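You operate a simulated robot arm through the tools that you are given. There is no shell and no other tool. Be economical: measure what you need, move in short steps, check, and stop when the job is done.

The job below is to be done with a simulated two-armed robot. You get a single attempt, and the scene is never put back.

Task
Hold the grey lever base, swing its white lever open and brush the coke out.
Fine: orange brush back; hold the base again while you shut the lever, then stand it on the blue mat. Set down upright: orange brush, grey lever base. Where these are worked on the way, their far stop is far enough and under half their travel is too little: white lever. What is to be rubbed or washed off counts as gone when no trace of it is left.
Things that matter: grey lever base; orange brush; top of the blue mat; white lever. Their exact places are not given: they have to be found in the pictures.

Only the result counts: the job must be done as asked and must still hold three seconds after the hand-in. Knocking over, shifting, dropping, spilling or breaking anything else fails it.

Robot
Two 7-joint arms with fingered hands on one trunk, on a base that drives. Base frame: it is fixed to the floor where the robot stands at the start and does not move with it; the origin is under the middle of the robot, x ahead of it, y to its left, z up; the surface under the hand at the start is at about z = 0.9. Units: m, degrees, N and s.
The left shoulder is at the start at [0.06, 0.177, 0.825], the right one opposite. With the tool pointing down near the work surface each hand reaches from about 0.42 to 0.96 m from the robot's upright axis, wherever it stands, measured 20 degrees to its own side. Places, roughly: top of the blue mat [0.6, -0.5, 0.9]; white lever [0.6, 0.1, 0.9]. Payload 4 kg a hand.
The TCP of each hand is the grasp point between the finger pads, 0.037 m short of the fingertips. In the tool frame z runs along the fingers and y along their closing line. The gripper opens to 0.124 m. The gripper's body begins 0.043 m behind the TCP. The gripper is a hand of 3 fingers: y runs from the thumb to the fingers, the wrist lies at [-0.015, -0.108, -0.202] in the tool frame, and closing takes about 1.5 s.
Orientation is that of the tool frame in the base frame, as a unit quaternion [w, x, y, z]. With the fingers straight down and the wrist toward the robot, the tool's x, y and z point along [0, 1, 0], [1, 0, 0] and [0, 0, -1] of the base frame.

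Tools
- The arms move only by the tool nudge_tool. It takes "left_series", "right_series" or both (then of equal length, played together; a hand with none holds still); each is a list of rows, each a list of 2 entries, a list of its own where there are three numbers: the shift along the tool's x, y, z in cm, then the turn, a rotation vector about the tool's x, y, z in degrees. In form: [[[x, y, z], [ax, ay, az]], ...]. A call has 1 to 10 rows; each row shifts and turns the commanded pose from where the row before left it, along the tool's axes as they then stand. "left_jaw" and "right_jaw" are, for a hand that has rows, the closure in counts, from 0 (fully open) to 255 (shut), set as the call begins (left out, the last holds). Each row takes 0.2 s and may step no farther than 0.05 m and 8.6 degrees from the row before; otherwise, or with a gripper value out of range, the whole call is refused. A pose out of reach is approached as far as the arm can. The call stops where the force on the tool passes 40 N (or 10 N more than at its start, if that is more) or the arm is blocked; 0.2 s more then pass. Each finger travels about 0.072 m/s and halts on what it meets, pressing with about 24 N; the grip force reading is that of the motor and also rises with nothing between the fingers. The clock runs only during rows and for 0.2 s after the last one: add rows that do not move to give the fingers time. It gives the time, the measured TCP pose, the force on the tool (base axes), the opening and the grip force at its end, in the units of the frame above (readings bear some noise), with the torque about the TCP (base axes, N m) and any sound that the robot's microphone picked up.
- Cameras (640 x 400 px; columns grow to the right, rows downward): "scene" is now at [0.0603, -0.0137, 1.486]; the picture's right is [-0.14, -0.99, 0.00], its down [-0.47, 0.07, -0.88] and it looks along [0.87, -0.12, -0.48] (base axes); focal length 257 px, centre (320, 200). "left" rides on the left gripper at [-0.064, -0.076, -0.137] in its tool frame; the picture's right is [-0.84, -0.26, 0.48], its down [0.48, -0.76, 0.43] and it looks along [0.26, 0.60, 0.76] (tool axes); focal length 256 px, centre (320, 200). "right" rides on the right gripper at [0.064, -0.076, -0.137] in its tool frame; the picture's right is [-0.84, 0.26, -0.48], its down [-0.48, -0.76, 0.43] and it looks along [-0.26, 0.60, 0.76] (tool axes); focal length 256 px, centre (320, 200).
- snapshot(camera): a new picture of that camera. No time passes.
- raise_lower(by): slides the trunk up (or, below 0, down) by that many m; the arms and the scene camera ride with it, the base frame stays. It gives what a move gives, with no picture.
- base_move(legs): drives the robot by 1 to 6 legs, each [ahead, left, turn to the left] in m, m and degrees, along the robot's own axes; the way and the turn of a leg run together, so that a leg with both is an arc; at most 1.5 m and 180 degrees a leg. The arms and the cameras ride along, it lands a little off, and it stops where it bumps. It gives what a move gives.
- move_fingers(index, middle, thumb_bend, thumb_turn, hand): sets how far each is bent, from 0 (flat) to 1 (curled in); at 0.3 the hand is open as for a grip, at 0.7 the pads meet at the TCP. One left out holds its place. A second passes; each finger stops where it meets its share of the squeeze, and holds until it gets a number again. A gripper value or a shape takes the hand back. It gives what a move gives, with no picture; readings hold the bend of each and the force on the fingers (four entries, about 0 where the hand has none), thumb and palm. thumb_turn goes from beside the hand (0) to across from the fingers (1), as for a grip.
- set_grasp(shape, hand): the hand has 3 fingers and takes this shape, open, in about a second: jaw (thumb against the fingers, like two jaws); tri (thumb and two fingers); tip (a fingertip pinch); poke (one finger out to press); point (the index stretched); flat (the hand flat); cup (the hand cupped); fist (a fist). The gripper value then closes the fingers along that shape, each until it touches; the sizes above hold for jaw. It gives what a move gives, with no picture.
- pan_tilt(pan, tilt): turns the head with the scene camera to pan (to the left, within 86 degrees either way) and tilt (down, from -29 to 69), counted from straight ahead of the robot. It gives what a move gives.
- pixel_to_xyz(camera, pixels): there is no depth. For up to 12 entries [column, row, z] of the newest picture of that camera ("zoom" is the newest enlarged one), the place [x, y] in the base frame at which the ray of that pixel passes the height z, good to about 0.002 m, but the place of the scene camera against the robot may be out by one fixed shift of up to 0.012 m in any direction. No time passes.
- close_up(camera, box): a new picture of the part [left, top, right, bottom] of that camera's present view, enlarged. No time passes.
- finish_job(): hands the job in; it is judged then, once.

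Work in short steps. Measure before you move; look again where a grasp or a placing could have gone wrong, and mend it. You have 80 turns and 58 pictures in all, those below and enlarged ones among them. Open the grippers and draw the arms clear of the work before you hand the job in, unless the task says otherwise; then end with one line.

The tools are called after "Emit:" as a command line: name --argument value ..., lists and objects as JSON in quotes. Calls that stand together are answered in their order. nudge_tool: Moves the arms, as the interface text tells. Its arguments: {"type":"object","properties":{"left_series":{"type":"array"},"left_jaw":{"type":"number"},"right_series":{"type":"array"},"right_jaw":{"type":"number"}},"required":[]} The other tools are called the same way: raise_lower (by) slides the trunk up or down; set_grasp (shape, hand) gives the hand a shape; move_fingers (index, middle, thumb_bend, thumb_turn, hand) moves the fingers one by one; base_move (legs) drives the base; pan_tilt (pan, tilt) turns the head that bears the scene camera; snapshot (camera) takes a picture; pixel_to_xyz (camera, pixels) gives the place at which the rays of pixels pass given heights; close_up (camera, box) takes an enlarged picture of a part of a camera's view; finish_job () hands the job in.

At the start:

```text
time: 0.0
left_position: [0.5202, 0.241, 1.2396]
left_orientation: [0.0, 0.707, 0.707, -0.001]
left_force: [0.6, 0.4, 0.5]
left_wrist_torque: [-0.01, 0.0, 0.0]
left_opening: 0.1238
left_grasp_force: 0.1
left_shape: jaw
left_bend: [0.3, 0.3, 0.3, 0.98]
left_finger forces: [0.0, 0.0, 0.0, 0.0, 0.0, 0.1]
right_position: [0.5311, -0.2442, 1.2652]
right_orientation: [0.0, 0.707, 0.707, 0.001]
right_force: [0.9, 0.2, 0.3]
right_wrist_torque: [0.01, -0.01, 0.04]
right_opening: 0.1235
right_grasp_force: 0.0
right_shape: jaw
right_bend: [0.3, 0.3, 0.3, 0.98]
right_finger forces: [0.1, 0.0, 0.1, 0.0, 0.0, 0.0]
trunk travel left (down, up): [-0.35, 0.24]
robot x, y, heading: [0.0001, -0.0009, 0.0]
head pan, tilt: [-7.8, 28.5]
```

scene: 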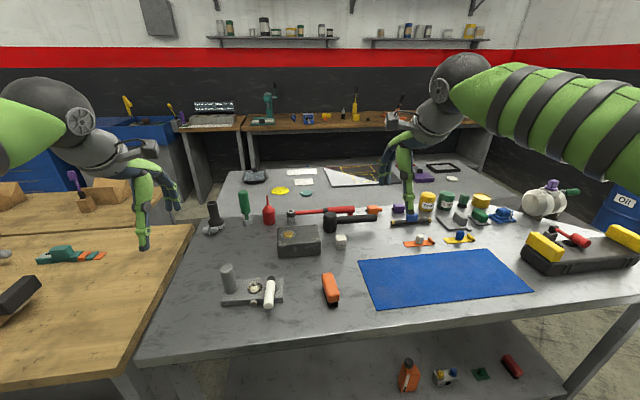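
right: 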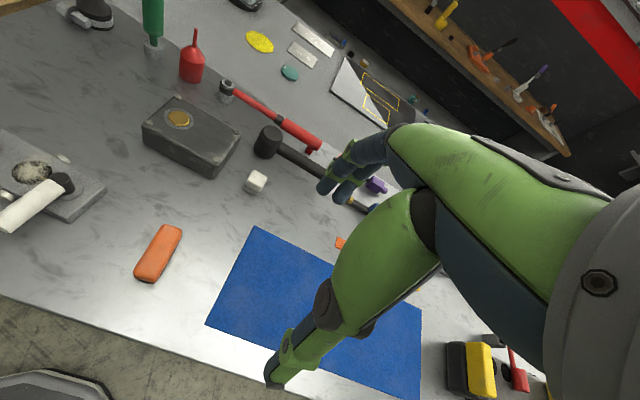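
left: 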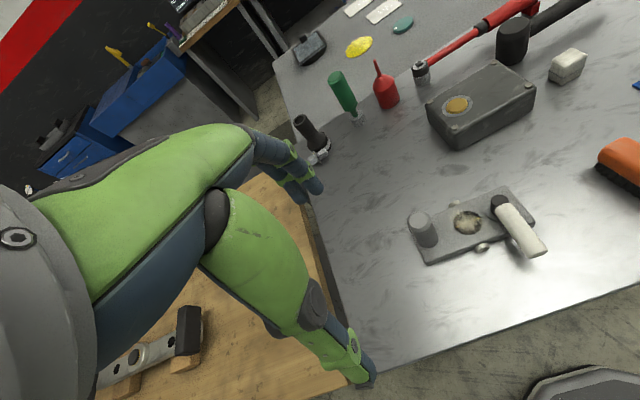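

The base plate is near scene (252,290), with the lever at (270,292) and the brush at (331,290). I'll enlarge them.

Emit:
close_up --camera "scene" --box '[200, 250, 360, 350]'

Emit:
close_up --camera "left" --box '[390, 170, 566, 280]'

```text
4.00 times, centred on (280, 300) of scene
```

zoom: 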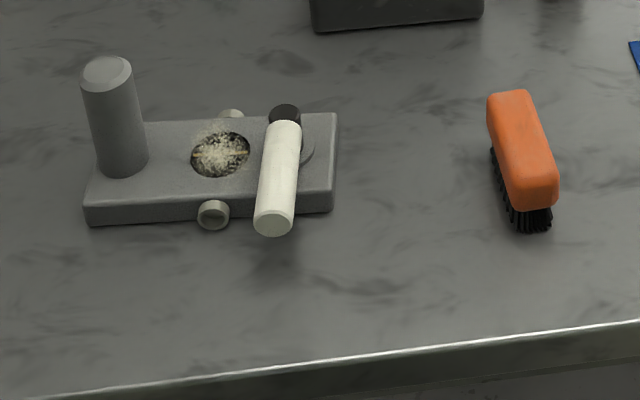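

```text
3.64 times, centred on (478, 225) of left
```

zoom: 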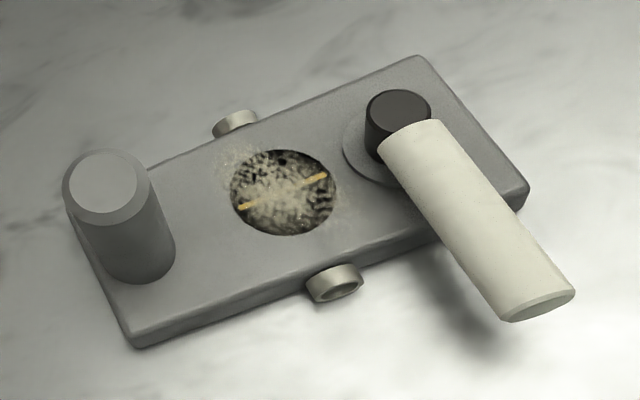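

I'll triangulate the main points by reading the same features in both the scene camera and the left camera.

Emit:
pixel_to_xyz --camera "zoom" --pixels '[[107, 185, 0.98], [107, 185, 1.0], [283, 192, 0.92], [283, 192, 0.93], [400, 108, 0.94], [400, 108, 0.96], [537, 305, 0.94], [537, 305, 0.96], [135, 347, 0.9], [420, 58, 0.92], [528, 185, 0.92], [140, 328, 0.92]]'

Emit:
pixel_to_xyz --camera "scene" --pixels '[[227, 268, 0.98], [227, 268, 1.0], [255, 288.2, 0.92], [255, 288.2, 0.93], [271, 278, 0.94], [271, 278, 0.96], [268.7, 305.5, 0.94], [268.7, 305.5, 0.96], [222, 305.5, 0.9], [283.7, 278.7, 0.92], [283, 298, 0.92], [283, 302.5, 0.9]]'

```text
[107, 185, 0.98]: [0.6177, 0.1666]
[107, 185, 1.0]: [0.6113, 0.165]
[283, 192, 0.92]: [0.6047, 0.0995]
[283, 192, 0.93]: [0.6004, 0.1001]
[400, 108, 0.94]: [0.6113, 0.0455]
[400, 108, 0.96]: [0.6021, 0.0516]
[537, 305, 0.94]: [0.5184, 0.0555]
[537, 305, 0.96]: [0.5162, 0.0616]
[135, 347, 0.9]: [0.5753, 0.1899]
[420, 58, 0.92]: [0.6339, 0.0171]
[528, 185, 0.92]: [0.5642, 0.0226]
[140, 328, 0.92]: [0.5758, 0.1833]
```

```text
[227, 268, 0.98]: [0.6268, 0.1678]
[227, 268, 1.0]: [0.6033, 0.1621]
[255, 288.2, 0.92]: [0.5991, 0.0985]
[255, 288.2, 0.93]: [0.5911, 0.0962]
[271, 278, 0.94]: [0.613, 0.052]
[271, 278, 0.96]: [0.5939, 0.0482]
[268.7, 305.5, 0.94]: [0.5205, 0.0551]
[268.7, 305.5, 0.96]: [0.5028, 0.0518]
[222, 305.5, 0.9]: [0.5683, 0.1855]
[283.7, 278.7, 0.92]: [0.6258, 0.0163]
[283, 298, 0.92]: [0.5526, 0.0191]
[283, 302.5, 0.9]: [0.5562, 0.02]
```

The plate spans about x 0.565–0.635 and y 0.02–0.185, the post is near (0.611, 0.165), and the lever pivot is near (0.602, 0.05). Next I'll measure the brush.

Emit:
close_up --camera "right" --box '[110, 205, 206, 300]'

Emit:
pixel_to_xyz --camera "scene" --pixels '[[322.5, 274, 0.95], [331.5, 273, 0.95], [327.5, 299.5, 0.95], [338.7, 298, 0.95], [328, 306, 0.9], [337, 307, 0.9], [333, 301.5, 0.93], [333, 301.5, 0.92]]'

```text
4.21 times, centred on (158, 252) of right
```

zoom: 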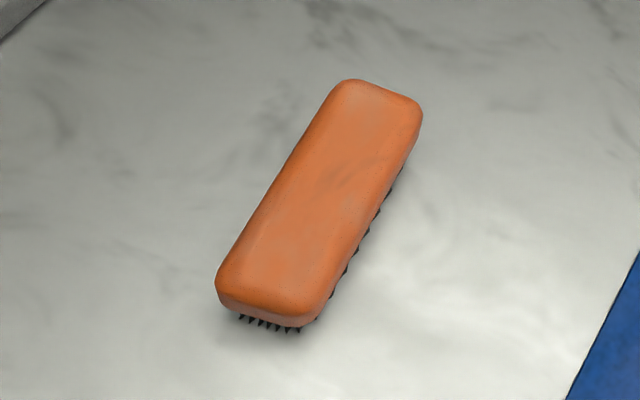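

```text
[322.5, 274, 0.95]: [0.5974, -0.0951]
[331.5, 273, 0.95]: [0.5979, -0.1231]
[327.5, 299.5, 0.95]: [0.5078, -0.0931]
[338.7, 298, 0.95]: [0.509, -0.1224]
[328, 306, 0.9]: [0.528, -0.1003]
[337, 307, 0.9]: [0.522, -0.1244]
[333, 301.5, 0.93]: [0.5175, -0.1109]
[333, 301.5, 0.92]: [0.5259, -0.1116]
```

Emit:
pixel_to_xyz --camera "zoom" --pixels '[[340, 85, 0.95], [420, 105, 0.95], [220, 280, 0.95], [305, 312, 0.95], [320, 195, 0.95], [320, 195, 0.94], [240, 320, 0.9], [300, 332, 0.9], [305, 312, 0.94]]'

```text
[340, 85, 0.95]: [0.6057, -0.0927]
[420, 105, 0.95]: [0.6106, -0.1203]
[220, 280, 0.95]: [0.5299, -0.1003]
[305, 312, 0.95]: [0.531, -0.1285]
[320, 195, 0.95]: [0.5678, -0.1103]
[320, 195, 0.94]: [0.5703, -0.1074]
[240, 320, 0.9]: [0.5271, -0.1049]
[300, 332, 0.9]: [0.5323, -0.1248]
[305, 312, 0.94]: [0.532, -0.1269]
```

The brush is about 85×28 mm, centred near (0.57, -0.11) and almost along x, with its top at about z 0.945. I'm moving the left hand above the post and will check it there.

Emit:
nudge_tool --left_series '[[[-1.9, 2.25, 3.2], [0, 0, 0]], [[-1.9, 2.25, 3.2], [0, 0, 0]], [[-1.9, 2.25, 3.2], [0, 0, 0]], [[-1.9, 2.25, 3.2], [0, 0, 0]]]'

Emit:
snapshot --camera "left"

Emit:
snapshot --camera "scene"

```text
time: 1.0
left_position: [0.6095, 0.1635, 1.1113]
left_orientation: [0.0, 0.707, 0.707, 0.0]
left_force: [0.8, 0.1, 0.2]
left_wrist_torque: [0.01, -0.02, 0.03]
left_opening: 0.1239
left_grasp_force: 0.0
left_shape: jaw
left_bend: [0.3, 0.3, 0.3, 0.98]
left_finger forces: [0.0, 0.1, 0.0, 0.1, 0.0, 0.0]
right_position: [0.5307, -0.2446, 1.2643]
right_orientation: [0.0, 0.708, 0.707, 0.0]
right_force: [0.9, 0.6, -0.1]
right_wrist_torque: [0.0, 0.04, -0.01]
right_opening: 0.1234
right_grasp_force: 0.1
right_shape: jaw
right_bend: [0.3, 0.3, 0.3, 0.98]
right_finger forces: [0.1, 0.0, 0.0, 0.0, 0.0, 0.0]
trunk travel left (down, up): [-0.35, 0.24]
robot x, y, heading: [0.001, -0.0034, -0.2]
head pan, tilt: [-7.8, 28.5]
```

```text
51 pictures are left
```

left: 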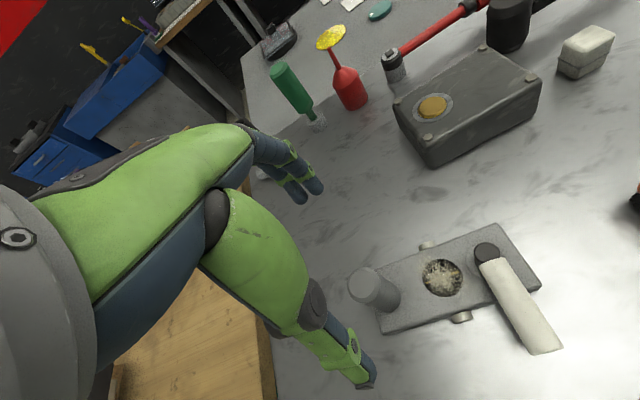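

```text
50 pictures are left
```

scene: 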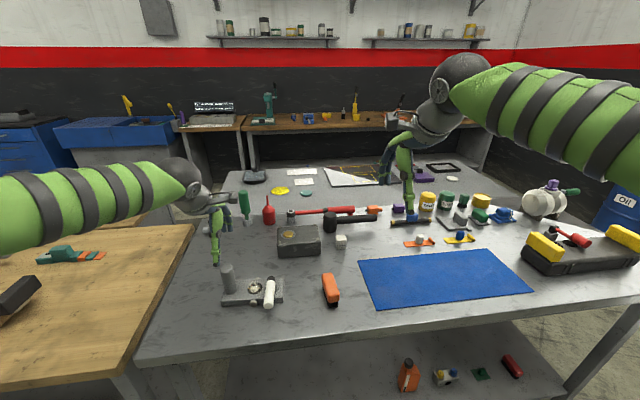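

The post top centre is now at about (364,281) in the left picture. I'll compute its place again, along with the brush, pivot and lever end.

Emit:
pixel_to_xyz --camera "left" --pixels '[[364, 280, 1.0], [364, 280, 0.98], [385, 303, 0.92], [442, 278, 0.92], [486, 250, 0.96], [486, 250, 0.95], [545, 350, 0.95], [545, 350, 0.94], [500, 226, 0.92], [541, 284, 0.92], [383, 333, 0.9]]'

Emit:
close_up --camera "left" --box '[330, 215, 570, 365]'

```text
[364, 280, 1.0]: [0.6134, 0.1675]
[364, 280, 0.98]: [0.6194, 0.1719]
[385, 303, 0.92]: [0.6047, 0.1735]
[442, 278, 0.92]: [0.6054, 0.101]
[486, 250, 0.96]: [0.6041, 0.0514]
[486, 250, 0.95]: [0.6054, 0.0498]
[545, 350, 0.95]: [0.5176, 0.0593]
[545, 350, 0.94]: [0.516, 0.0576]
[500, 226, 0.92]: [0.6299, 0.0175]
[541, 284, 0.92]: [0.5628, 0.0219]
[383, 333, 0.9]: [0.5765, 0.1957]
```

```text
2.67 times, centred on (450, 290) of left
```

zoom: 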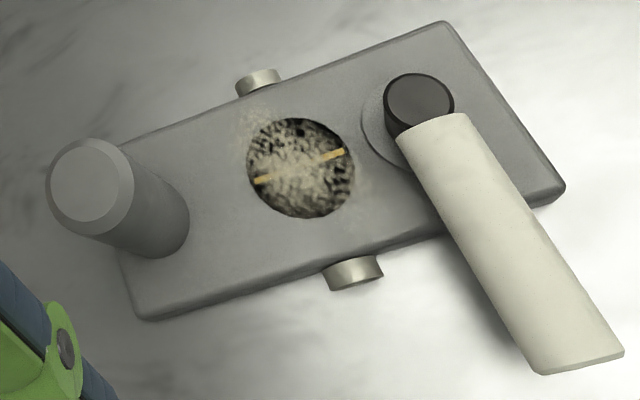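

Post is about (0.611, 0.167). I'm lowering over it to z 0.975 and closing on it.

Emit:
nudge_tool --left_series '[[[0.1, 0.1, 3.4], [0, 0, 0]], [[0.1, 0.1, 3.4], [0, 0, 0]], [[0.1, 0, 3.4], [0, 0, 0]], [[0, 0, 3.3], [0, 0, 0]]]'

Emit:
snapshot --camera "left"

```text
time: 2.0
left_position: [0.6113, 0.1674, 0.977]
left_orientation: [0.0, 0.707, 0.707, 0.0]
left_force: [0.0, 0.6, 0.4]
left_wrist_torque: [0.0, -0.01, 0.0]
left_opening: 0.1239
left_grasp_force: 0.1
left_shape: jaw
left_bend: [0.3, 0.3, 0.3, 0.98]
left_finger forces: [0.0, 0.0, 0.0, 0.0, 0.0, 0.0]
right_position: [0.5308, -0.2448, 1.2649]
right_orientation: [0.0, 0.708, 0.707, -0.001]
right_force: [0.5, 0.3, 0.1]
right_wrist_torque: [0.0, -0.01, -0.01]
right_opening: 0.1234
right_grasp_force: 0.0
right_shape: jaw
right_bend: [0.3, 0.3, 0.3, 0.98]
right_finger forces: [0.0, 0.0, 0.0, 0.0, 0.1, 0.0]
trunk travel left (down, up): [-0.35, 0.24]
robot x, y, heading: [-0.0039, -0.0011, -0.2]
head pan, tilt: [-7.8, 28.5]
```

```text
48 pictures are left
```

left: 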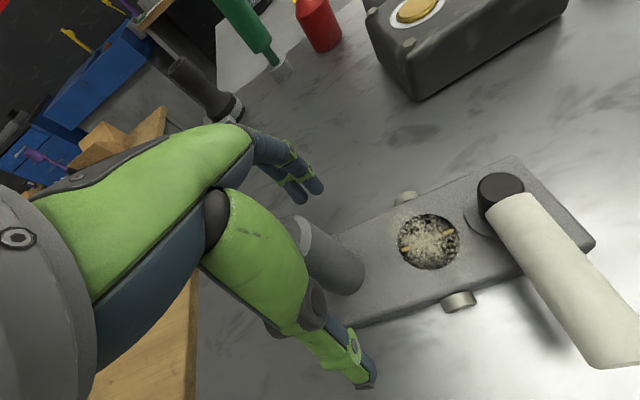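

The post sits between the thumb and fingers, so I'm closing on it.

Emit:
nudge_tool --left_series '[[[0, 0, 0], [0, 0, 0]], [[0, 0, 0], [0, 0, 0]], [[0, 0, 0], [0, 0, 0]], [[0, 0, 0], [0, 0, 0]], [[0, 0, 0], [0, 0, 0]], [[0, 0, 0], [0, 0, 0]], [[0, 0, 0], [0, 0, 0]], [[0, 0, 0], [0, 0, 0]]]' --left_jaw 255

Emit:
snapshot --camera "left"

```text
time: 3.8
left_position: [0.6108, 0.166, 0.9782]
left_orientation: [0.0, 0.707, 0.707, 0.001]
left_force: [4.3, -1.1, 11.2]
left_wrist_torque: [0.02, -0.8, -0.04]
left_opening: 0.0591
left_grasp_force: 24.1
left_shape: jaw
left_bend: [0.56, 0.59, 0.54, 0.99]
left_finger forces: [13.8, 8.8, 0.0, 0.0, 22.6, 0.1]
right_position: [0.5308, -0.2447, 1.2655]
right_orientation: [0.0, 0.707, 0.707, 0.0]
right_force: [-0.3, -0.4, -0.8]
right_wrist_torque: [-0.01, 0.0, 0.0]
right_opening: 0.1237
right_grasp_force: 0.0
right_shape: jaw
right_bend: [0.3, 0.3, 0.3, 0.98]
right_finger forces: [0.0, 0.0, 0.0, 0.0, 0.1, 0.0]
trunk travel left (down, up): [-0.35, 0.24]
robot x, y, heading: [0.0009, -0.0011, 0.2]
head pan, tilt: [-7.8, 28.5]
```

```text
47 pictures are left
```

left: 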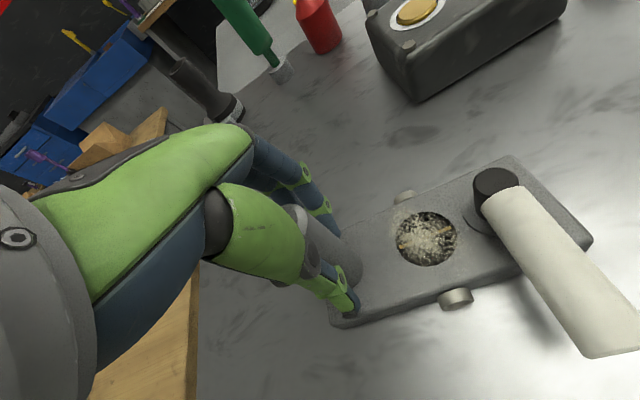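

The grip holds (24 N on the post). Now I'm turning the right hand about the vertical so its wrist points to -y, staying high for now.

Emit:
nudge_tool --right_series '[[[0, 0, 0], [0, 0, -8.5]], [[0, 0, 0], [0, 0, -8.5]], [[0, 0, 0], [0, 0, -8.5]], [[0, 0, 0], [0, 0, -8.5]], [[0, 0, 0], [0, 0, -8.5]], [[0, 0, 0], [0, 0, -8.5]], [[0, 0, 0], [0, 0, -8.5]], [[0, 0, 0], [0, 0, -8.5]], [[0, 0, 0], [0, 0, -8.5]], [[0, 0, 0], [0, 0, -8.5]]]'

Emit:
snapshot --camera "right"

```text
time: 6.0
left_position: [0.6111, 0.1663, 0.9791]
left_orientation: [0.001, 0.708, 0.707, 0.001]
left_force: [3.6, -1.7, 14.1]
left_wrist_torque: [-0.03, -0.97, -0.07]
left_opening: 0.0592
left_grasp_force: 23.8
left_shape: jaw
left_bend: [0.56, 0.59, 0.54, 0.99]
left_finger forces: [15.0, 9.1, 0.1, 0.1, 23.9, 0.0]
right_position: [0.5321, -0.2445, 1.2649]
right_orientation: [0.001, 0.043, 0.999, -0.001]
right_force: [-0.4, 0.5, -0.1]
right_wrist_torque: [-0.04, -0.01, 0.03]
right_opening: 0.1237
right_grasp_force: 0.1
right_shape: jaw
right_bend: [0.3, 0.3, 0.3, 0.98]
right_finger forces: [0.0, 0.1, 0.0, 0.0, 0.1, 0.0]
trunk travel left (down, up): [-0.35, 0.24]
robot x, y, heading: [0.0017, 0.0003, -0.1]
head pan, tilt: [-7.8, 28.5]
```

```text
46 pictures are left
```

right: 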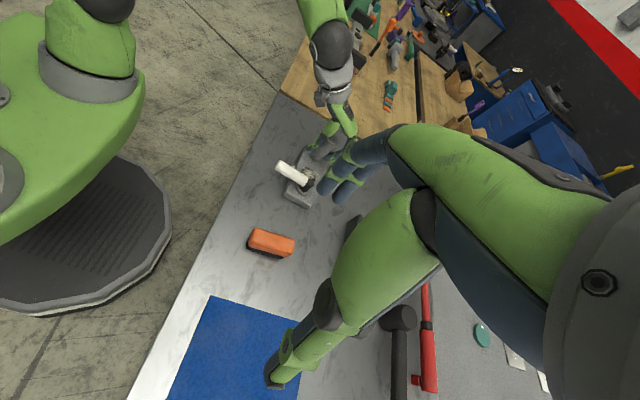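

The turn worked. I'm moving above the lever with the jaw half closed and staying high.

Emit:
nudge_tool --right_series '[[[0, 0, 0], [0, 0, -5]], [[0, 3.75, 2.3], [0, 0, 0]], [[0, 3.75, 2.3], [0, 0, 0]], [[0, 3.75, 2.3], [0, 0, 0]], [[0, 3.75, 2.3], [0, 0, 0]], [[0, 3.75, 2.3], [0, 0, 0]], [[0, 3.75, 2.3], [0, 0, 0]], [[0, 3.75, 2.3], [0, 0, 0]], [[0, 3.75, 2.3], [0, 0, 0]]]' --right_jaw 105

Emit:
snapshot --camera "right"

Emit:
close_up --camera "scene" --box '[160, 200, 360, 325]'

```text
time: 8.0
left_position: [0.6129, 0.172, 0.98]
left_orientation: [0.002, 0.704, 0.71, 0.002]
left_force: [-2.5, 8.2, 14.8]
left_wrist_torque: [-1.91, -0.16, -1.01]
left_opening: 0.0589
left_grasp_force: 23.5
left_shape: jaw
left_bend: [0.57, 0.6, 0.54, 1.0]
left_finger forces: [12.5, 6.7, 0.0, 0.0, 18.7, 0.1]
right_position: [0.5351, 0.0357, 1.0834]
right_orientation: [0.001, 0.007, 1.0, -0.007]
right_force: [2.8, -7.8, -9.2]
right_wrist_torque: [-0.24, 0.04, -0.22]
right_opening: 0.0709
right_grasp_force: 0.1
right_shape: jaw
right_bend: [0.41, 0.43, 0.53, 0.99]
right_finger forces: [0.0, 0.0, 0.1, 0.0, 0.0, 0.0]
trunk travel left (down, up): [-0.35, 0.24]
robot x, y, heading: [0.0046, -0.0007, 0.1]
head pan, tilt: [-7.8, 28.5]
stopped in row 9 (right hand): the force on the tool passed its limit at 54 N (the readings are from after the stop); the commanded pose is now the measured one
```

```text
45 pictures are left
```

right: 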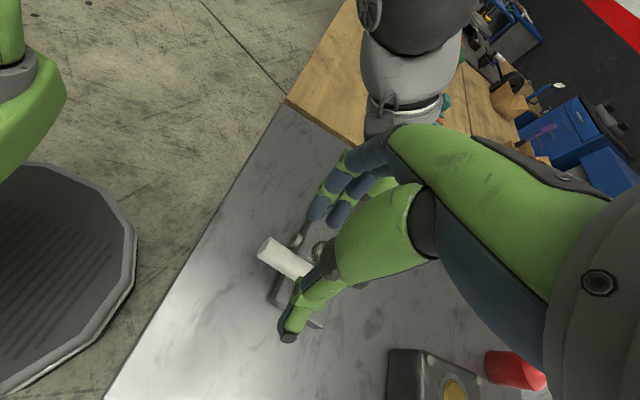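

```text
3.20 times, centred on (260, 262) of scene
```

zoom: 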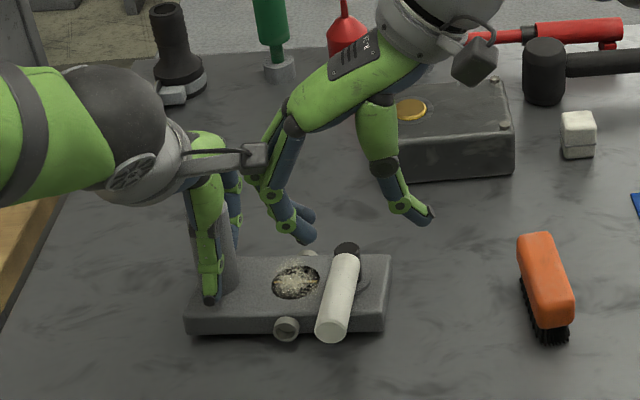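

The right hand struck the left hand's camera mount, which sticks out toward -y. I'm backing the right hand off, then I'll regrip the post with the left hand yawed 45° so the mount is clear.

Emit:
nudge_tool --right_series '[[[0, -4, -2], [0, 0, 0]], [[0, -4, -1], [0, 0, 0]], [[0, -4, 0], [0, 0, 0]]]'

Emit:
nudge_tool --left_series '[[[0, 0, 0], [0, 0, 0]], [[0, 0, 0], [0, 0, 0]], [[0, 0, 0], [0, 0, 0]], [[0, 0, 0], [0, 0, 0]], [[0, 0, 0], [0, 0, 0]], [[0, 0, -0.8], [0, 0, 0]]]' --left_jaw 0

Emit:
snapshot --camera "left"

```text
time: 8.8
left_position: [0.6111, 0.1716, 0.9792]
left_orientation: [0.0, 0.704, 0.711, 0.002]
left_force: [1.5, 0.7, 16.2]
left_wrist_torque: [-0.07, -0.83, -0.07]
left_opening: 0.0587
left_grasp_force: 23.8
left_shape: jaw
left_bend: [0.57, 0.6, 0.54, 1.0]
left_finger forces: [14.7, 8.3, 0.1, 0.0, 23.5, 0.0]
right_position: [0.5344, -0.0816, 1.1145]
right_orientation: [0.001, 0.005, 1.0, -0.006]
right_force: [0.9, 0.7, -0.1]
right_wrist_torque: [-0.04, 0.01, 0.02]
right_opening: 0.0729
right_grasp_force: 0.1
right_shape: jaw
right_bend: [0.39, 0.42, 0.53, 0.99]
right_finger forces: [0.0, 0.0, 0.0, 0.1, 0.0, 0.0]
trunk travel left (down, up): [-0.35, 0.24]
robot x, y, heading: [-0.0008, -0.0013, 0.1]
head pan, tilt: [-7.8, 28.5]
```

```text
time: 10.2
left_position: [0.6116, 0.1726, 0.9857]
left_orientation: [-0.001, 0.704, 0.71, 0.001]
left_force: [0.5, -0.5, 0.1]
left_wrist_torque: [-0.02, 0.02, -0.01]
left_opening: 0.1234
left_grasp_force: 0.2
left_shape: jaw
left_bend: [0.3, 0.3, 0.3, 0.98]
left_finger forces: [0.0, 0.1, 0.0, 0.1, 0.0, 0.0]
right_position: [0.5351, -0.0814, 1.1142]
right_orientation: [0.001, 0.006, 1.0, -0.005]
right_force: [-0.3, 0.0, 0.4]
right_wrist_torque: [-0.03, 0.03, -0.02]
right_opening: 0.0728
right_grasp_force: 0.1
right_shape: jaw
right_bend: [0.39, 0.42, 0.53, 0.99]
right_finger forces: [0.1, 0.0, 0.0, 0.0, 0.0, 0.0]
trunk travel left (down, up): [-0.35, 0.24]
robot x, y, heading: [0.0009, -0.0026, -0.1]
head pan, tilt: [-7.8, 28.5]
```

```text
43 pictures are left
```

left: 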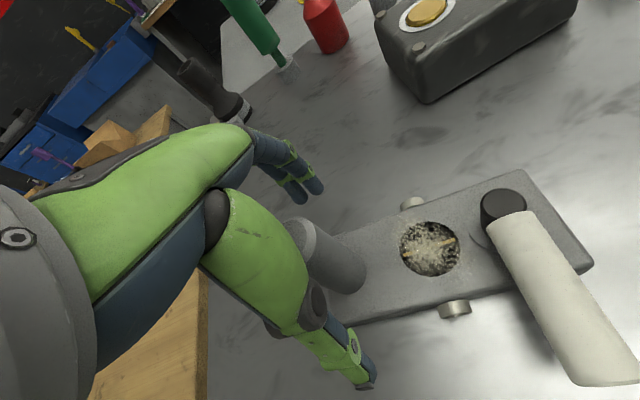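

Free again. I'm yawing the left hand 45° around the post axis; I'll also check where the base is now.

Emit:
pixel_to_xyz --camera "left" --pixels '[[430, 249, 0.92], [503, 208, 0.96], [605, 374, 0.95], [325, 250, 0.99], [360, 275, 0.93]]'

Emit:
nudge_tool --left_series '[[[0, 0, 0], [0, 0, 8.5]], [[0, 0, 0], [0, 0, 8.5]], [[0, 0, 0], [0, 0, 8.5]], [[0, 0, 0], [0, 0, 8.5]], [[0, 0, 0], [0, 0, 8.5]], [[0, 0, 0], [0, 0, 2.5]]]'

Emit:
snapshot --camera "left"

Emit:
close_up --camera "scene" --box '[160, 200, 360, 325]'

```text
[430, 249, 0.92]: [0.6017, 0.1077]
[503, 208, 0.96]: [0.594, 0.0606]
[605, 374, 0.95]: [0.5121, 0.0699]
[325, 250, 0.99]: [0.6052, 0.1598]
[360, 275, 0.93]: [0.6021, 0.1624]
```

```text
time: 11.6
left_position: [0.6121, 0.1716, 0.9869]
left_orientation: [-0.001, 0.922, 0.386, 0.0]
left_force: [0.0, -0.4, -0.1]
left_wrist_torque: [0.03, -0.01, 0.0]
left_opening: 0.1237
left_grasp_force: 0.1
left_shape: jaw
left_bend: [0.3, 0.3, 0.3, 0.98]
left_finger forces: [0.0, 0.0, 0.1, 0.0, 0.1, 0.1]
right_position: [0.5342, -0.0829, 1.1144]
right_orientation: [0.001, 0.006, 1.0, -0.005]
right_force: [-0.6, -0.3, -0.3]
right_wrist_torque: [0.01, 0.04, 0.01]
right_opening: 0.0728
right_grasp_force: 0.0
right_shape: jaw
right_bend: [0.39, 0.42, 0.53, 0.99]
right_finger forces: [0.1, 0.0, 0.0, 0.0, 0.0, 0.1]
trunk travel left (down, up): [-0.35, 0.24]
robot x, y, heading: [-0.0012, 0.0012, -0.1]
head pan, tilt: [-7.8, 28.5]
```

```text
42 pictures are left
```

left: 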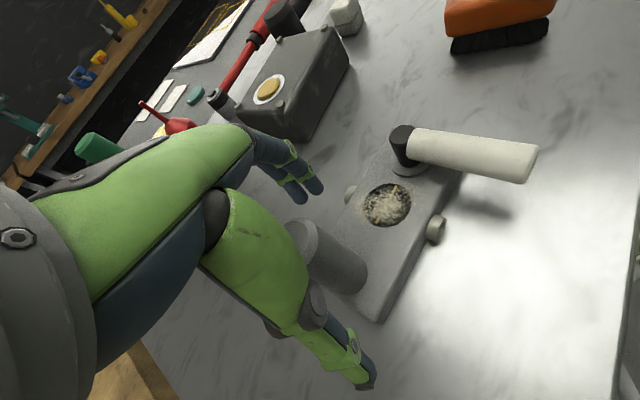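

```text
3.20 times, centred on (260, 262) of scene
```

zoom: 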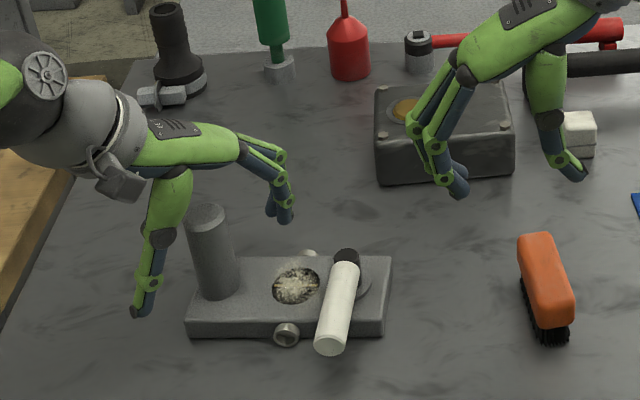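

The mount is clear and the post is between the thumb and fingers, so I'm closing again.

Emit:
nudge_tool --left_series '[[[0, 0, 0], [0, 0, 0]], [[0, 0, 0], [0, 0, 0]], [[0, 0, 0], [0, 0, 0]], [[0, 0, 0], [0, 0, 0]], [[0, 0, 0], [0, 0, 0]], [[0, 0, 0], [0, 0, 0]], [[0, 0, 0], [0, 0, 0]], [[0, 0, 0], [0, 0, 0]]]' --left_jaw 255

Emit:
snapshot --camera "left"

```text
time: 13.4
left_position: [0.6121, 0.1712, 0.9901]
left_orientation: [0.0, 0.922, 0.386, 0.001]
left_force: [2.6, 0.0, 21.2]
left_wrist_torque: [-1.06, -0.9, -0.03]
left_opening: 0.0396
left_grasp_force: 24.0
left_shape: jaw
left_bend: [0.61, 0.63, 0.55, 1.0]
left_finger forces: [19.6, 13.5, 0.0, 0.1, 34.7, 0.1]
right_position: [0.534, -0.0823, 1.1147]
right_orientation: [0.002, 0.006, 1.0, -0.005]
right_force: [-0.2, 0.2, 0.4]
right_wrist_torque: [-0.01, -0.01, -0.01]
right_opening: 0.0724
right_grasp_force: 0.1
right_shape: jaw
right_bend: [0.39, 0.42, 0.53, 0.99]
right_finger forces: [0.0, 0.0, 0.0, 0.0, 0.1, 0.0]
trunk travel left (down, up): [-0.35, 0.24]
robot x, y, heading: [0.0015, 0.0011, -0.1]
head pan, tilt: [-7.8, 28.5]
```

```text
40 pictures are left
```

left: 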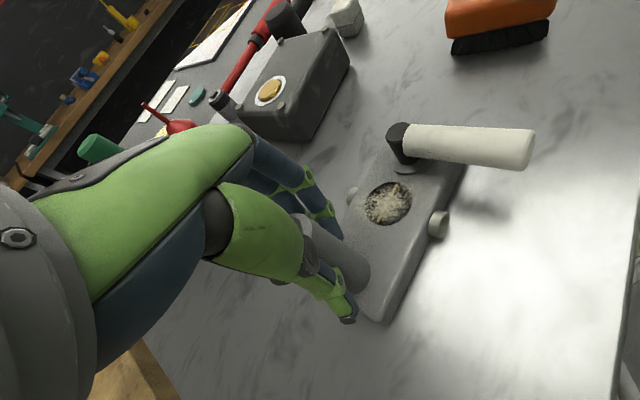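

The grip is firm. I'll locate the lever from this picture: knob top at about (398,130), tip at about (528,150).

Emit:
pixel_to_xyz --camera "left" --pixels '[[399, 130, 0.965], [528, 150, 0.955], [470, 143, 0.955], [387, 203, 0.92], [440, 225, 0.91]]'

Emit:
close_up --camera "right" --box '[160, 60, 400, 210]'

```text
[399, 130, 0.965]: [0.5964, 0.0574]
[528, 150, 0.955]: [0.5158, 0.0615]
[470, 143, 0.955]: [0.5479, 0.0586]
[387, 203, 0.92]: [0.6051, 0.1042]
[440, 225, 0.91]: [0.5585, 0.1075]
```

```text
2.67 times, centred on (280, 135) of right
```

zoom: 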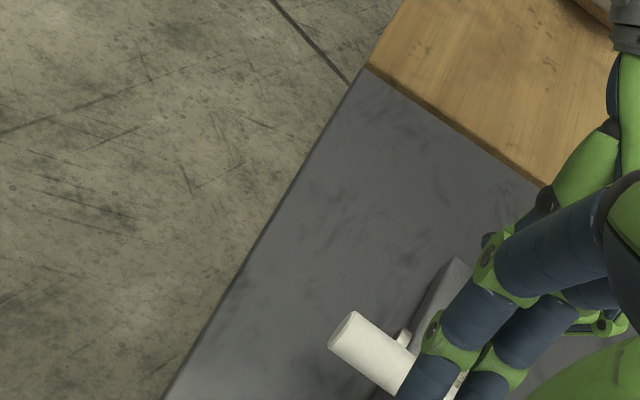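

Lever runs from (0.597, 0.057) to (0.516, 0.0615). I'm moving over x≈0.53 and lowering to straddle it.

Emit:
nudge_tool --right_series '[[[0.1, 3.5, 0.6], [0, 0, 0]], [[0.1, 3.5, 0.6], [0, 0, 0]], [[0.1, 3.5, 0.6], [0, 0, 0]], [[0.1, 3.6, 0.6], [0, 0, 0]], [[0, 0, 3], [0, 0, 0]], [[0, 0, 3], [0, 0, 0]]]'

Emit:
snapshot --camera "right"

Emit:
snapshot --camera "left"

```text
time: 14.8
left_position: [0.6108, 0.1719, 0.987]
left_orientation: [-0.001, 0.922, 0.387, 0.001]
left_force: [3.7, 1.2, 26.5]
left_wrist_torque: [-1.14, -1.1, -0.08]
left_opening: 0.0399
left_grasp_force: 23.8
left_shape: jaw
left_bend: [0.61, 0.62, 0.55, 1.0]
left_finger forces: [20.7, 15.2, 0.0, 0.0, 37.0, 0.1]
right_position: [0.5321, 0.0589, 1.0309]
right_orientation: [0.002, 0.006, 1.0, -0.004]
right_force: [-0.3, 0.4, -0.6]
right_wrist_torque: [0.0, -0.02, -0.01]
right_opening: 0.0735
right_grasp_force: 0.2
right_shape: jaw
right_bend: [0.39, 0.42, 0.53, 0.99]
right_finger forces: [0.0, 0.0, 0.1, 0.0, 0.0, 0.1]
trunk travel left (down, up): [-0.35, 0.24]
robot x, y, heading: [-0.0001, 0.0006, 0.3]
head pan, tilt: [-7.8, 28.5]
```

```text
38 pictures are left
```

right: 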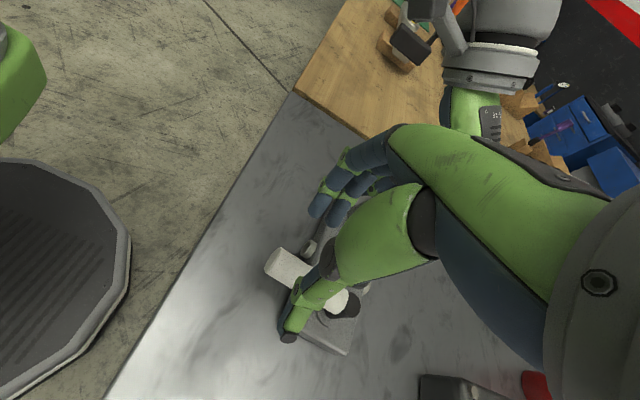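

```text
37 pictures are left
```

left: 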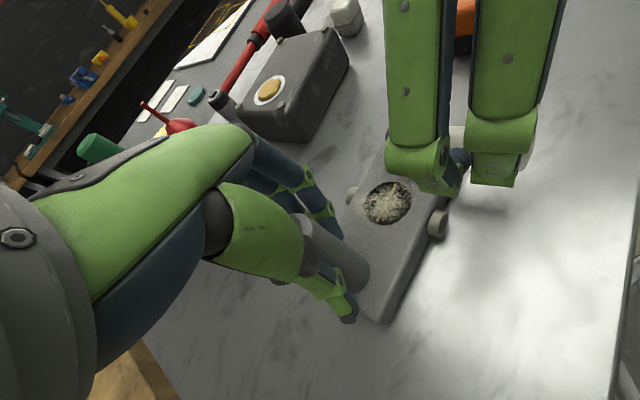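

The hand straddles the lever. I'm lowering to z≈0.97, then pushing gently toward -y to see whether it opens that way.

Emit:
nudge_tool --right_series '[[[0, 0, 3], [0, 0, 0]], [[0, 0, 2.8], [0, 0, 0]]]'

Emit:
nudge_tool --right_series '[[[0, -1.5, 0], [0, 0, 0]], [[0, -1.5, 0], [0, 0, 0]], [[0, -1, 0], [0, 0, 0]], [[0, -1, 0], [0, 0, 0]]]'

Emit:
snapshot --camera "left"

```text
time: 15.4
left_position: [0.6117, 0.1717, 0.9868]
left_orientation: [0.0, 0.922, 0.386, 0.001]
left_force: [3.1, 1.4, 26.0]
left_wrist_torque: [-1.1, -1.11, -0.07]
left_opening: 0.0398
left_grasp_force: 24.6
left_shape: jaw
left_bend: [0.61, 0.62, 0.55, 1.0]
left_finger forces: [20.8, 15.1, 0.0, 0.0, 36.8, 0.0]
right_position: [0.5324, 0.0574, 0.972]
right_orientation: [0.002, 0.006, 1.0, -0.006]
right_force: [0.2, -0.5, -0.4]
right_wrist_torque: [0.0, 0.02, 0.03]
right_opening: 0.0727
right_grasp_force: 0.1
right_shape: jaw
right_bend: [0.39, 0.42, 0.53, 0.99]
right_finger forces: [0.0, 0.0, 0.1, 0.0, 0.1, 0.0]
trunk travel left (down, up): [-0.35, 0.24]
robot x, y, heading: [-0.0004, -0.001, 0.1]
head pan, tilt: [-7.8, 28.5]
```

```text
time: 16.4
left_position: [0.6112, 0.171, 0.9874]
left_orientation: [0.0, 0.922, 0.387, 0.002]
left_force: [3.0, 0.2, 27.8]
left_wrist_torque: [-1.13, -1.01, -0.08]
left_opening: 0.0397
left_grasp_force: 23.7
left_shape: jaw
left_bend: [0.61, 0.62, 0.55, 1.0]
left_finger forces: [21.0, 14.7, 0.0, 0.0, 35.3, 0.0]
right_position: [0.5303, 0.0084, 0.9739]
right_orientation: [0.002, 0.005, 1.0, -0.005]
right_force: [-1.9, 1.7, -0.7]
right_wrist_torque: [0.04, -0.01, 0.06]
right_opening: 0.0745
right_grasp_force: 0.2
right_shape: jaw
right_bend: [0.38, 0.41, 0.53, 0.99]
right_finger forces: [0.4, 2.2, 0.0, 0.0, 0.1, 0.0]
trunk travel left (down, up): [-0.35, 0.24]
robot x, y, heading: [0.002, 0.0021, 0.1]
head pan, tilt: [-7.8, 28.5]
```

```text
36 pictures are left
```

left: 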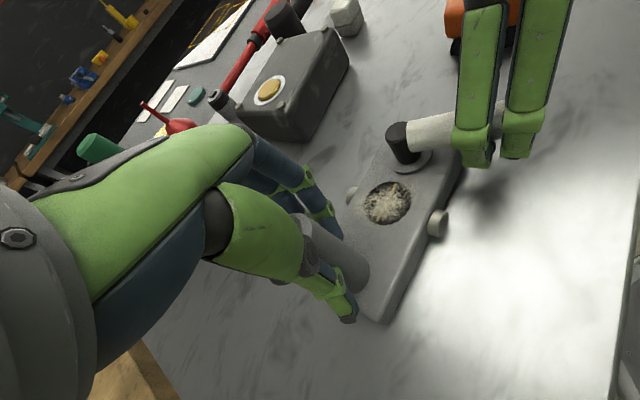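

The lever yields at about 2 N and is swinging toward -y. I'm continuing along the arc.

Emit:
nudge_tool --right_series '[[[-0.5, -1, 0], [0, 0, 0]], [[-0.6, -1, 0], [0, 0, 0]], [[-0.7, -1, 0], [0, 0, 0]], [[-0.8, -1, 0], [0, 0, 0]]]'

Emit:
snapshot --camera "left"

```text
time: 17.4
left_position: [0.6106, 0.1707, 0.9876]
left_orientation: [-0.001, 0.922, 0.387, 0.001]
left_force: [5.8, -3.9, 26.3]
left_wrist_torque: [-1.02, -1.15, 0.08]
left_opening: 0.0391
left_grasp_force: 23.8
left_shape: jaw
left_bend: [0.61, 0.62, 0.55, 1.0]
left_finger forces: [22.1, 16.2, 0.0, 0.0, 32.2, 0.1]
right_position: [0.5559, -0.034, 0.9736]
right_orientation: [0.001, 0.006, 1.0, -0.006]
right_force: [-2.4, 1.9, -4.4]
right_wrist_torque: [-0.12, 0.09, 0.12]
right_opening: 0.0744
right_grasp_force: 0.0
right_shape: jaw
right_bend: [0.38, 0.41, 0.53, 0.99]
right_finger forces: [0.1, 4.6, 0.0, 0.0, 0.0, 0.1]
trunk travel left (down, up): [-0.35, 0.24]
robot x, y, heading: [-0.0053, -0.0026, -0.1]
head pan, tilt: [-7.8, 28.5]
```

```text
35 pictures are left
```

left: 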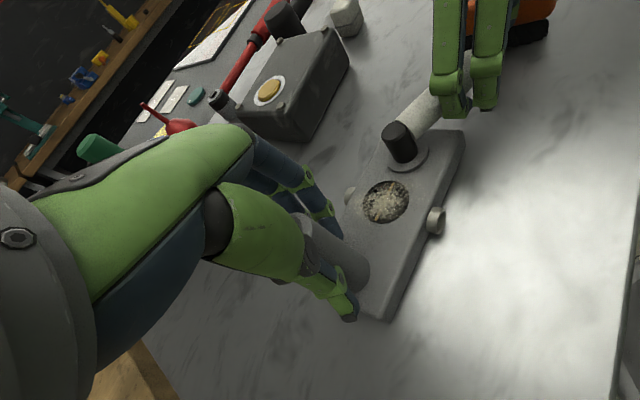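

The lever is around 55° and my thumb is getting near the brush. I'm lifting, turning the hand back to wrist-toward-robot and closing it, so I can push the lever in +x.

Emit:
nudge_tool --right_series '[[[0, 0.3, -4], [0, 0, 0]], [[0, 0, -4.5], [0, 0, 0]], [[0, 0, -2], [0, 0, 8.5]], [[0, 0, 0], [0, 0, 8.5]], [[0, 0, 0], [0, 0, 8.5]], [[0, 0, 0], [0, 0, 8.5]], [[0, 0, 0], [0, 0, 8.5]], [[0, 0, 0], [0, 0, 8.5]], [[0, 0, 0], [0, 0, 8.5]], [[0, 0, 0], [0, 0, 8.5]]]' --right_jaw 105

Emit:
nudge_tool --right_series '[[[0, 0, 0], [0, 0, 8.5]], [[0, 0, 0], [0, 0, 8.5]], [[0.6, -2, 0], [0, 0, 4.5]], [[0.6, -2.5, 0], [0, 0, 0]], [[0.6, -2.5, 0], [0, 0, 0]], [[0, 0, 0], [0, 0, 0]], [[0, 0, 0], [0, 0, 0]]]' --right_jaw 255

Emit:
snapshot --camera "right"

Emit:
snapshot --camera "left"

```text
time: 19.6
left_position: [0.6109, 0.1709, 0.9874]
left_orientation: [0.0, 0.922, 0.387, 0.001]
left_force: [3.6, -2.6, 25.1]
left_wrist_torque: [-1.06, -1.24, 0.04]
left_opening: 0.0396
left_grasp_force: 24.1
left_shape: jaw
left_bend: [0.61, 0.62, 0.55, 0.99]
left_finger forces: [22.3, 15.4, 0.0, 0.0, 33.8, 0.0]
right_position: [0.5554, -0.0289, 1.0788]
right_orientation: [0.004, 0.564, 0.826, -0.003]
right_force: [-0.1, 0.4, -0.3]
right_wrist_torque: [0.0, 0.02, 0.02]
right_opening: 0.0732
right_grasp_force: 0.1
right_shape: jaw
right_bend: [0.38, 0.42, 0.53, 0.99]
right_finger forces: [0.0, 0.0, 0.0, 0.0, 0.0, 0.1]
trunk travel left (down, up): [-0.35, 0.24]
robot x, y, heading: [0.0015, -0.0036, -0.1]
head pan, tilt: [-7.8, 28.5]
```

```text
time: 21.2
left_position: [0.6111, 0.1715, 0.988]
left_orientation: [-0.001, 0.922, 0.387, 0.001]
left_force: [3.7, -4.2, 23.2]
left_wrist_torque: [-1.06, -1.19, 0.0]
left_opening: 0.0393
left_grasp_force: 24.2
left_shape: jaw
left_bend: [0.61, 0.62, 0.55, 0.99]
left_finger forces: [22.2, 15.5, 0.1, 0.0, 33.2, 0.0]
right_position: [0.4836, -0.014, 1.0784]
right_orientation: [0.004, 0.708, 0.706, -0.002]
right_force: [0.4, -0.4, -0.7]
right_wrist_torque: [0.01, 0.01, -0.01]
right_opening: 0.0002
right_grasp_force: 23.8
right_shape: jaw
right_bend: [0.7, 0.7, 0.71, 1.0]
right_finger forces: [0.0, 0.0, 0.0, 0.0, 0.1, 0.0]
trunk travel left (down, up): [-0.35, 0.24]
robot x, y, heading: [-0.0007, 0.0007, 0.2]
head pan, tilt: [-7.8, 28.5]
```

```text
34 pictures are left
```

right: 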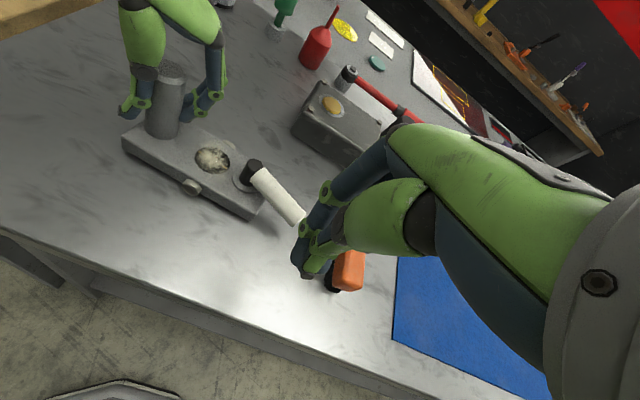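

```text
33 pictures are left
```

left: 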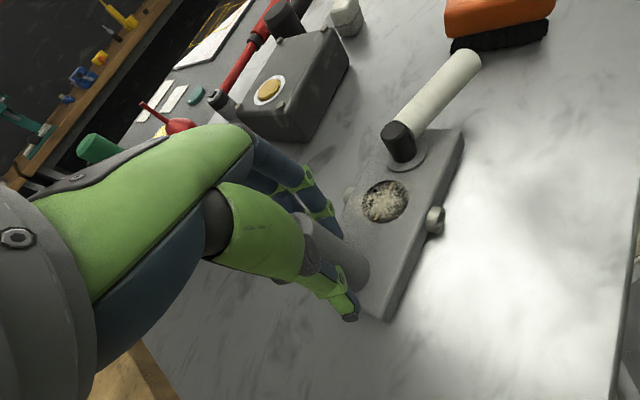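

The lever is at roughly 65°. I'm lowering the closed hand to z 0.972 on its -x side and pushing +x in small steps.

Emit:
nudge_tool --right_series '[[[0, 0, 4], [0, 0, 0]], [[0, 0, 4], [0, 0, 0]], [[0, 0, 2.6], [0, 0, 0]], [[0, 2, 0], [0, 0, 0]], [[0, 1.5, 0], [0, 0, 0]], [[0, 1, 0], [0, 0, 0]], [[0, 1, 0], [0, 0, 0]]]'

Emit:
snapshot --camera "left"

```text
time: 22.8
left_position: [0.6111, 0.1721, 0.9871]
left_orientation: [-0.002, 0.922, 0.386, 0.002]
left_force: [6.1, -2.7, 20.8]
left_wrist_torque: [-0.79, -1.28, 0.23]
left_opening: 0.0391
left_grasp_force: 23.9
left_shape: jaw
left_bend: [0.61, 0.62, 0.55, 0.99]
left_finger forces: [22.4, 16.6, 0.0, 0.0, 31.8, 0.1]
right_position: [0.5394, -0.013, 0.9722]
right_orientation: [0.005, 0.707, 0.707, -0.002]
right_force: [-5.6, -1.3, 4.0]
right_wrist_torque: [0.02, -0.11, -0.05]
right_opening: 0.0
right_grasp_force: 24.1
right_shape: jaw
right_bend: [0.7, 0.7, 0.71, 1.0]
right_finger forces: [0.1, 6.3, 0.1, 0.0, 0.1, 0.1]
trunk travel left (down, up): [-0.35, 0.24]
robot x, y, heading: [0.0012, -0.0042, -0.5]
head pan, tilt: [-7.8, 28.5]
```

```text
32 pictures are left
```

left: 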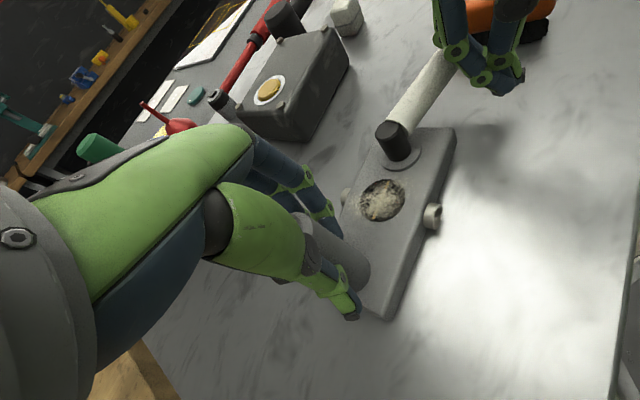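

The lever is still moving at 5.6 N. I'm pushing further in small steps.

Emit:
nudge_tool --right_series '[[[0, 0.8, 0], [0, 0, 0]], [[0, 0.8, 0], [0, 0, 0]], [[0, 0.8, 0], [0, 0, 0]]]'

Emit:
snapshot --camera "left"

```text
time: 23.6
left_position: [0.6112, 0.1697, 0.9875]
left_orientation: [-0.001, 0.922, 0.387, 0.002]
left_force: [7.4, -5.2, 20.9]
left_wrist_torque: [-0.57, -1.31, 0.44]
left_opening: 0.0385
left_grasp_force: 24.2
left_shape: jaw
left_bend: [0.6, 0.63, 0.56, 0.97]
left_finger forces: [22.7, 17.4, 0.1, 0.0, 31.9, 0.0]
right_position: [0.564, -0.0127, 0.9735]
right_orientation: [0.004, 0.708, 0.706, -0.002]
right_force: [-6.3, 0.4, 2.9]
right_wrist_torque: [-0.05, -0.1, -0.07]
right_opening: 0.0
right_grasp_force: 24.2
right_shape: jaw
right_bend: [0.7, 0.7, 0.71, 1.0]
right_finger forces: [0.0, 6.6, 0.0, 0.0, 0.1, 0.0]
trunk travel left (down, up): [-0.35, 0.24]
robot x, y, heading: [-0.0003, -0.0053, 0.2]
head pan, tilt: [-7.8, 28.5]
```

```text
31 pictures are left
```

left: 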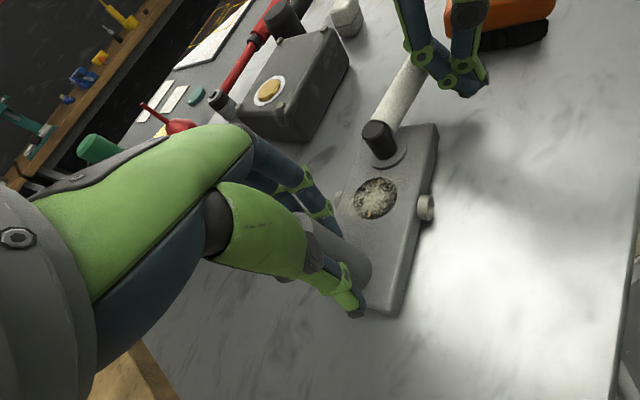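

The base turned slightly while the lever stayed in line with the plate, so the lever looks to be at its stop. I'm backing off and checking.

Emit:
nudge_tool --right_series '[[[0, -2, 0], [0, 0, 0]], [[0, -2, -2], [0, 0, 0]], [[0, 0, -4.5], [0, 0, 0]], [[0, 0, -4.5], [0, 0, 0]], [[-3, 0, -3.5], [0, 0, 0]], [[-4, 0, 0], [0, 0, 0]], [[-4, 0, 0], [0, 0, 0]]]'

Emit:
close_up --camera "left" --box '[290, 20, 530, 320]'

Emit:
close_up --camera "scene" --box '[190, 230, 366, 340]'

```text
time: 25.2
left_position: [0.6119, 0.1726, 0.9864]
left_orientation: [-0.002, 0.922, 0.387, 0.001]
left_force: [3.5, -3.8, 24.7]
left_wrist_torque: [-0.64, -1.21, 0.25]
left_opening: 0.0387
left_grasp_force: 24.2
left_shape: jaw
left_bend: [0.6, 0.63, 0.56, 0.97]
left_finger forces: [22.1, 16.5, 0.0, 0.0, 34.8, 0.1]
right_position: [0.5256, -0.1213, 1.1184]
right_orientation: [0.004, 0.707, 0.707, -0.003]
right_force: [1.2, 0.3, -0.7]
right_wrist_torque: [0.01, 0.03, -0.05]
right_opening: 0.0
right_grasp_force: 24.0
right_shape: jaw
right_bend: [0.7, 0.7, 0.71, 1.0]
right_finger forces: [0.0, 0.0, 0.0, 0.0, 0.0, 0.0]
trunk travel left (down, up): [-0.35, 0.24]
robot x, y, heading: [0.0023, -0.0011, -0.0]
head pan, tilt: [-7.8, 28.5]
```

```text
1.33 times, centred on (410, 170) of left
```

zoom: 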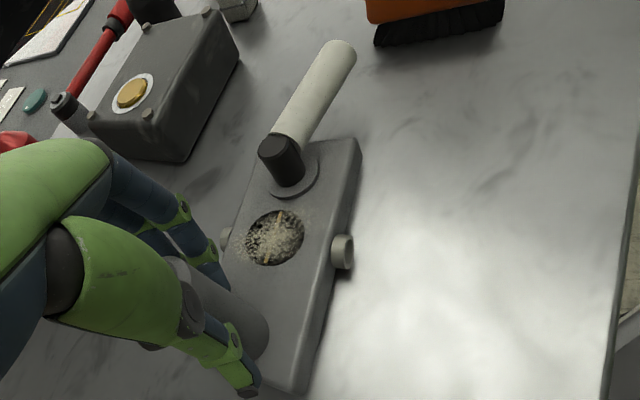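

```text
3.64 times, centred on (278, 285) of scene
```

zoom: 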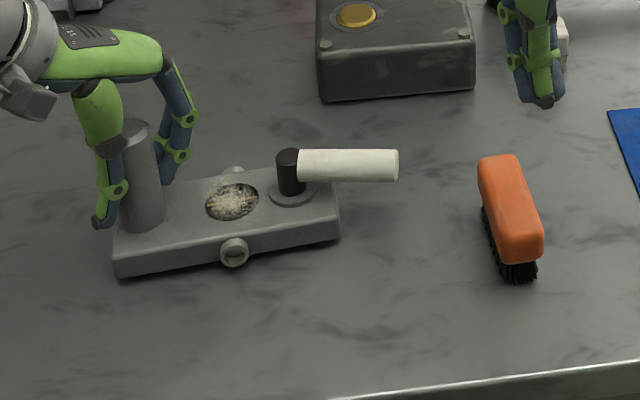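

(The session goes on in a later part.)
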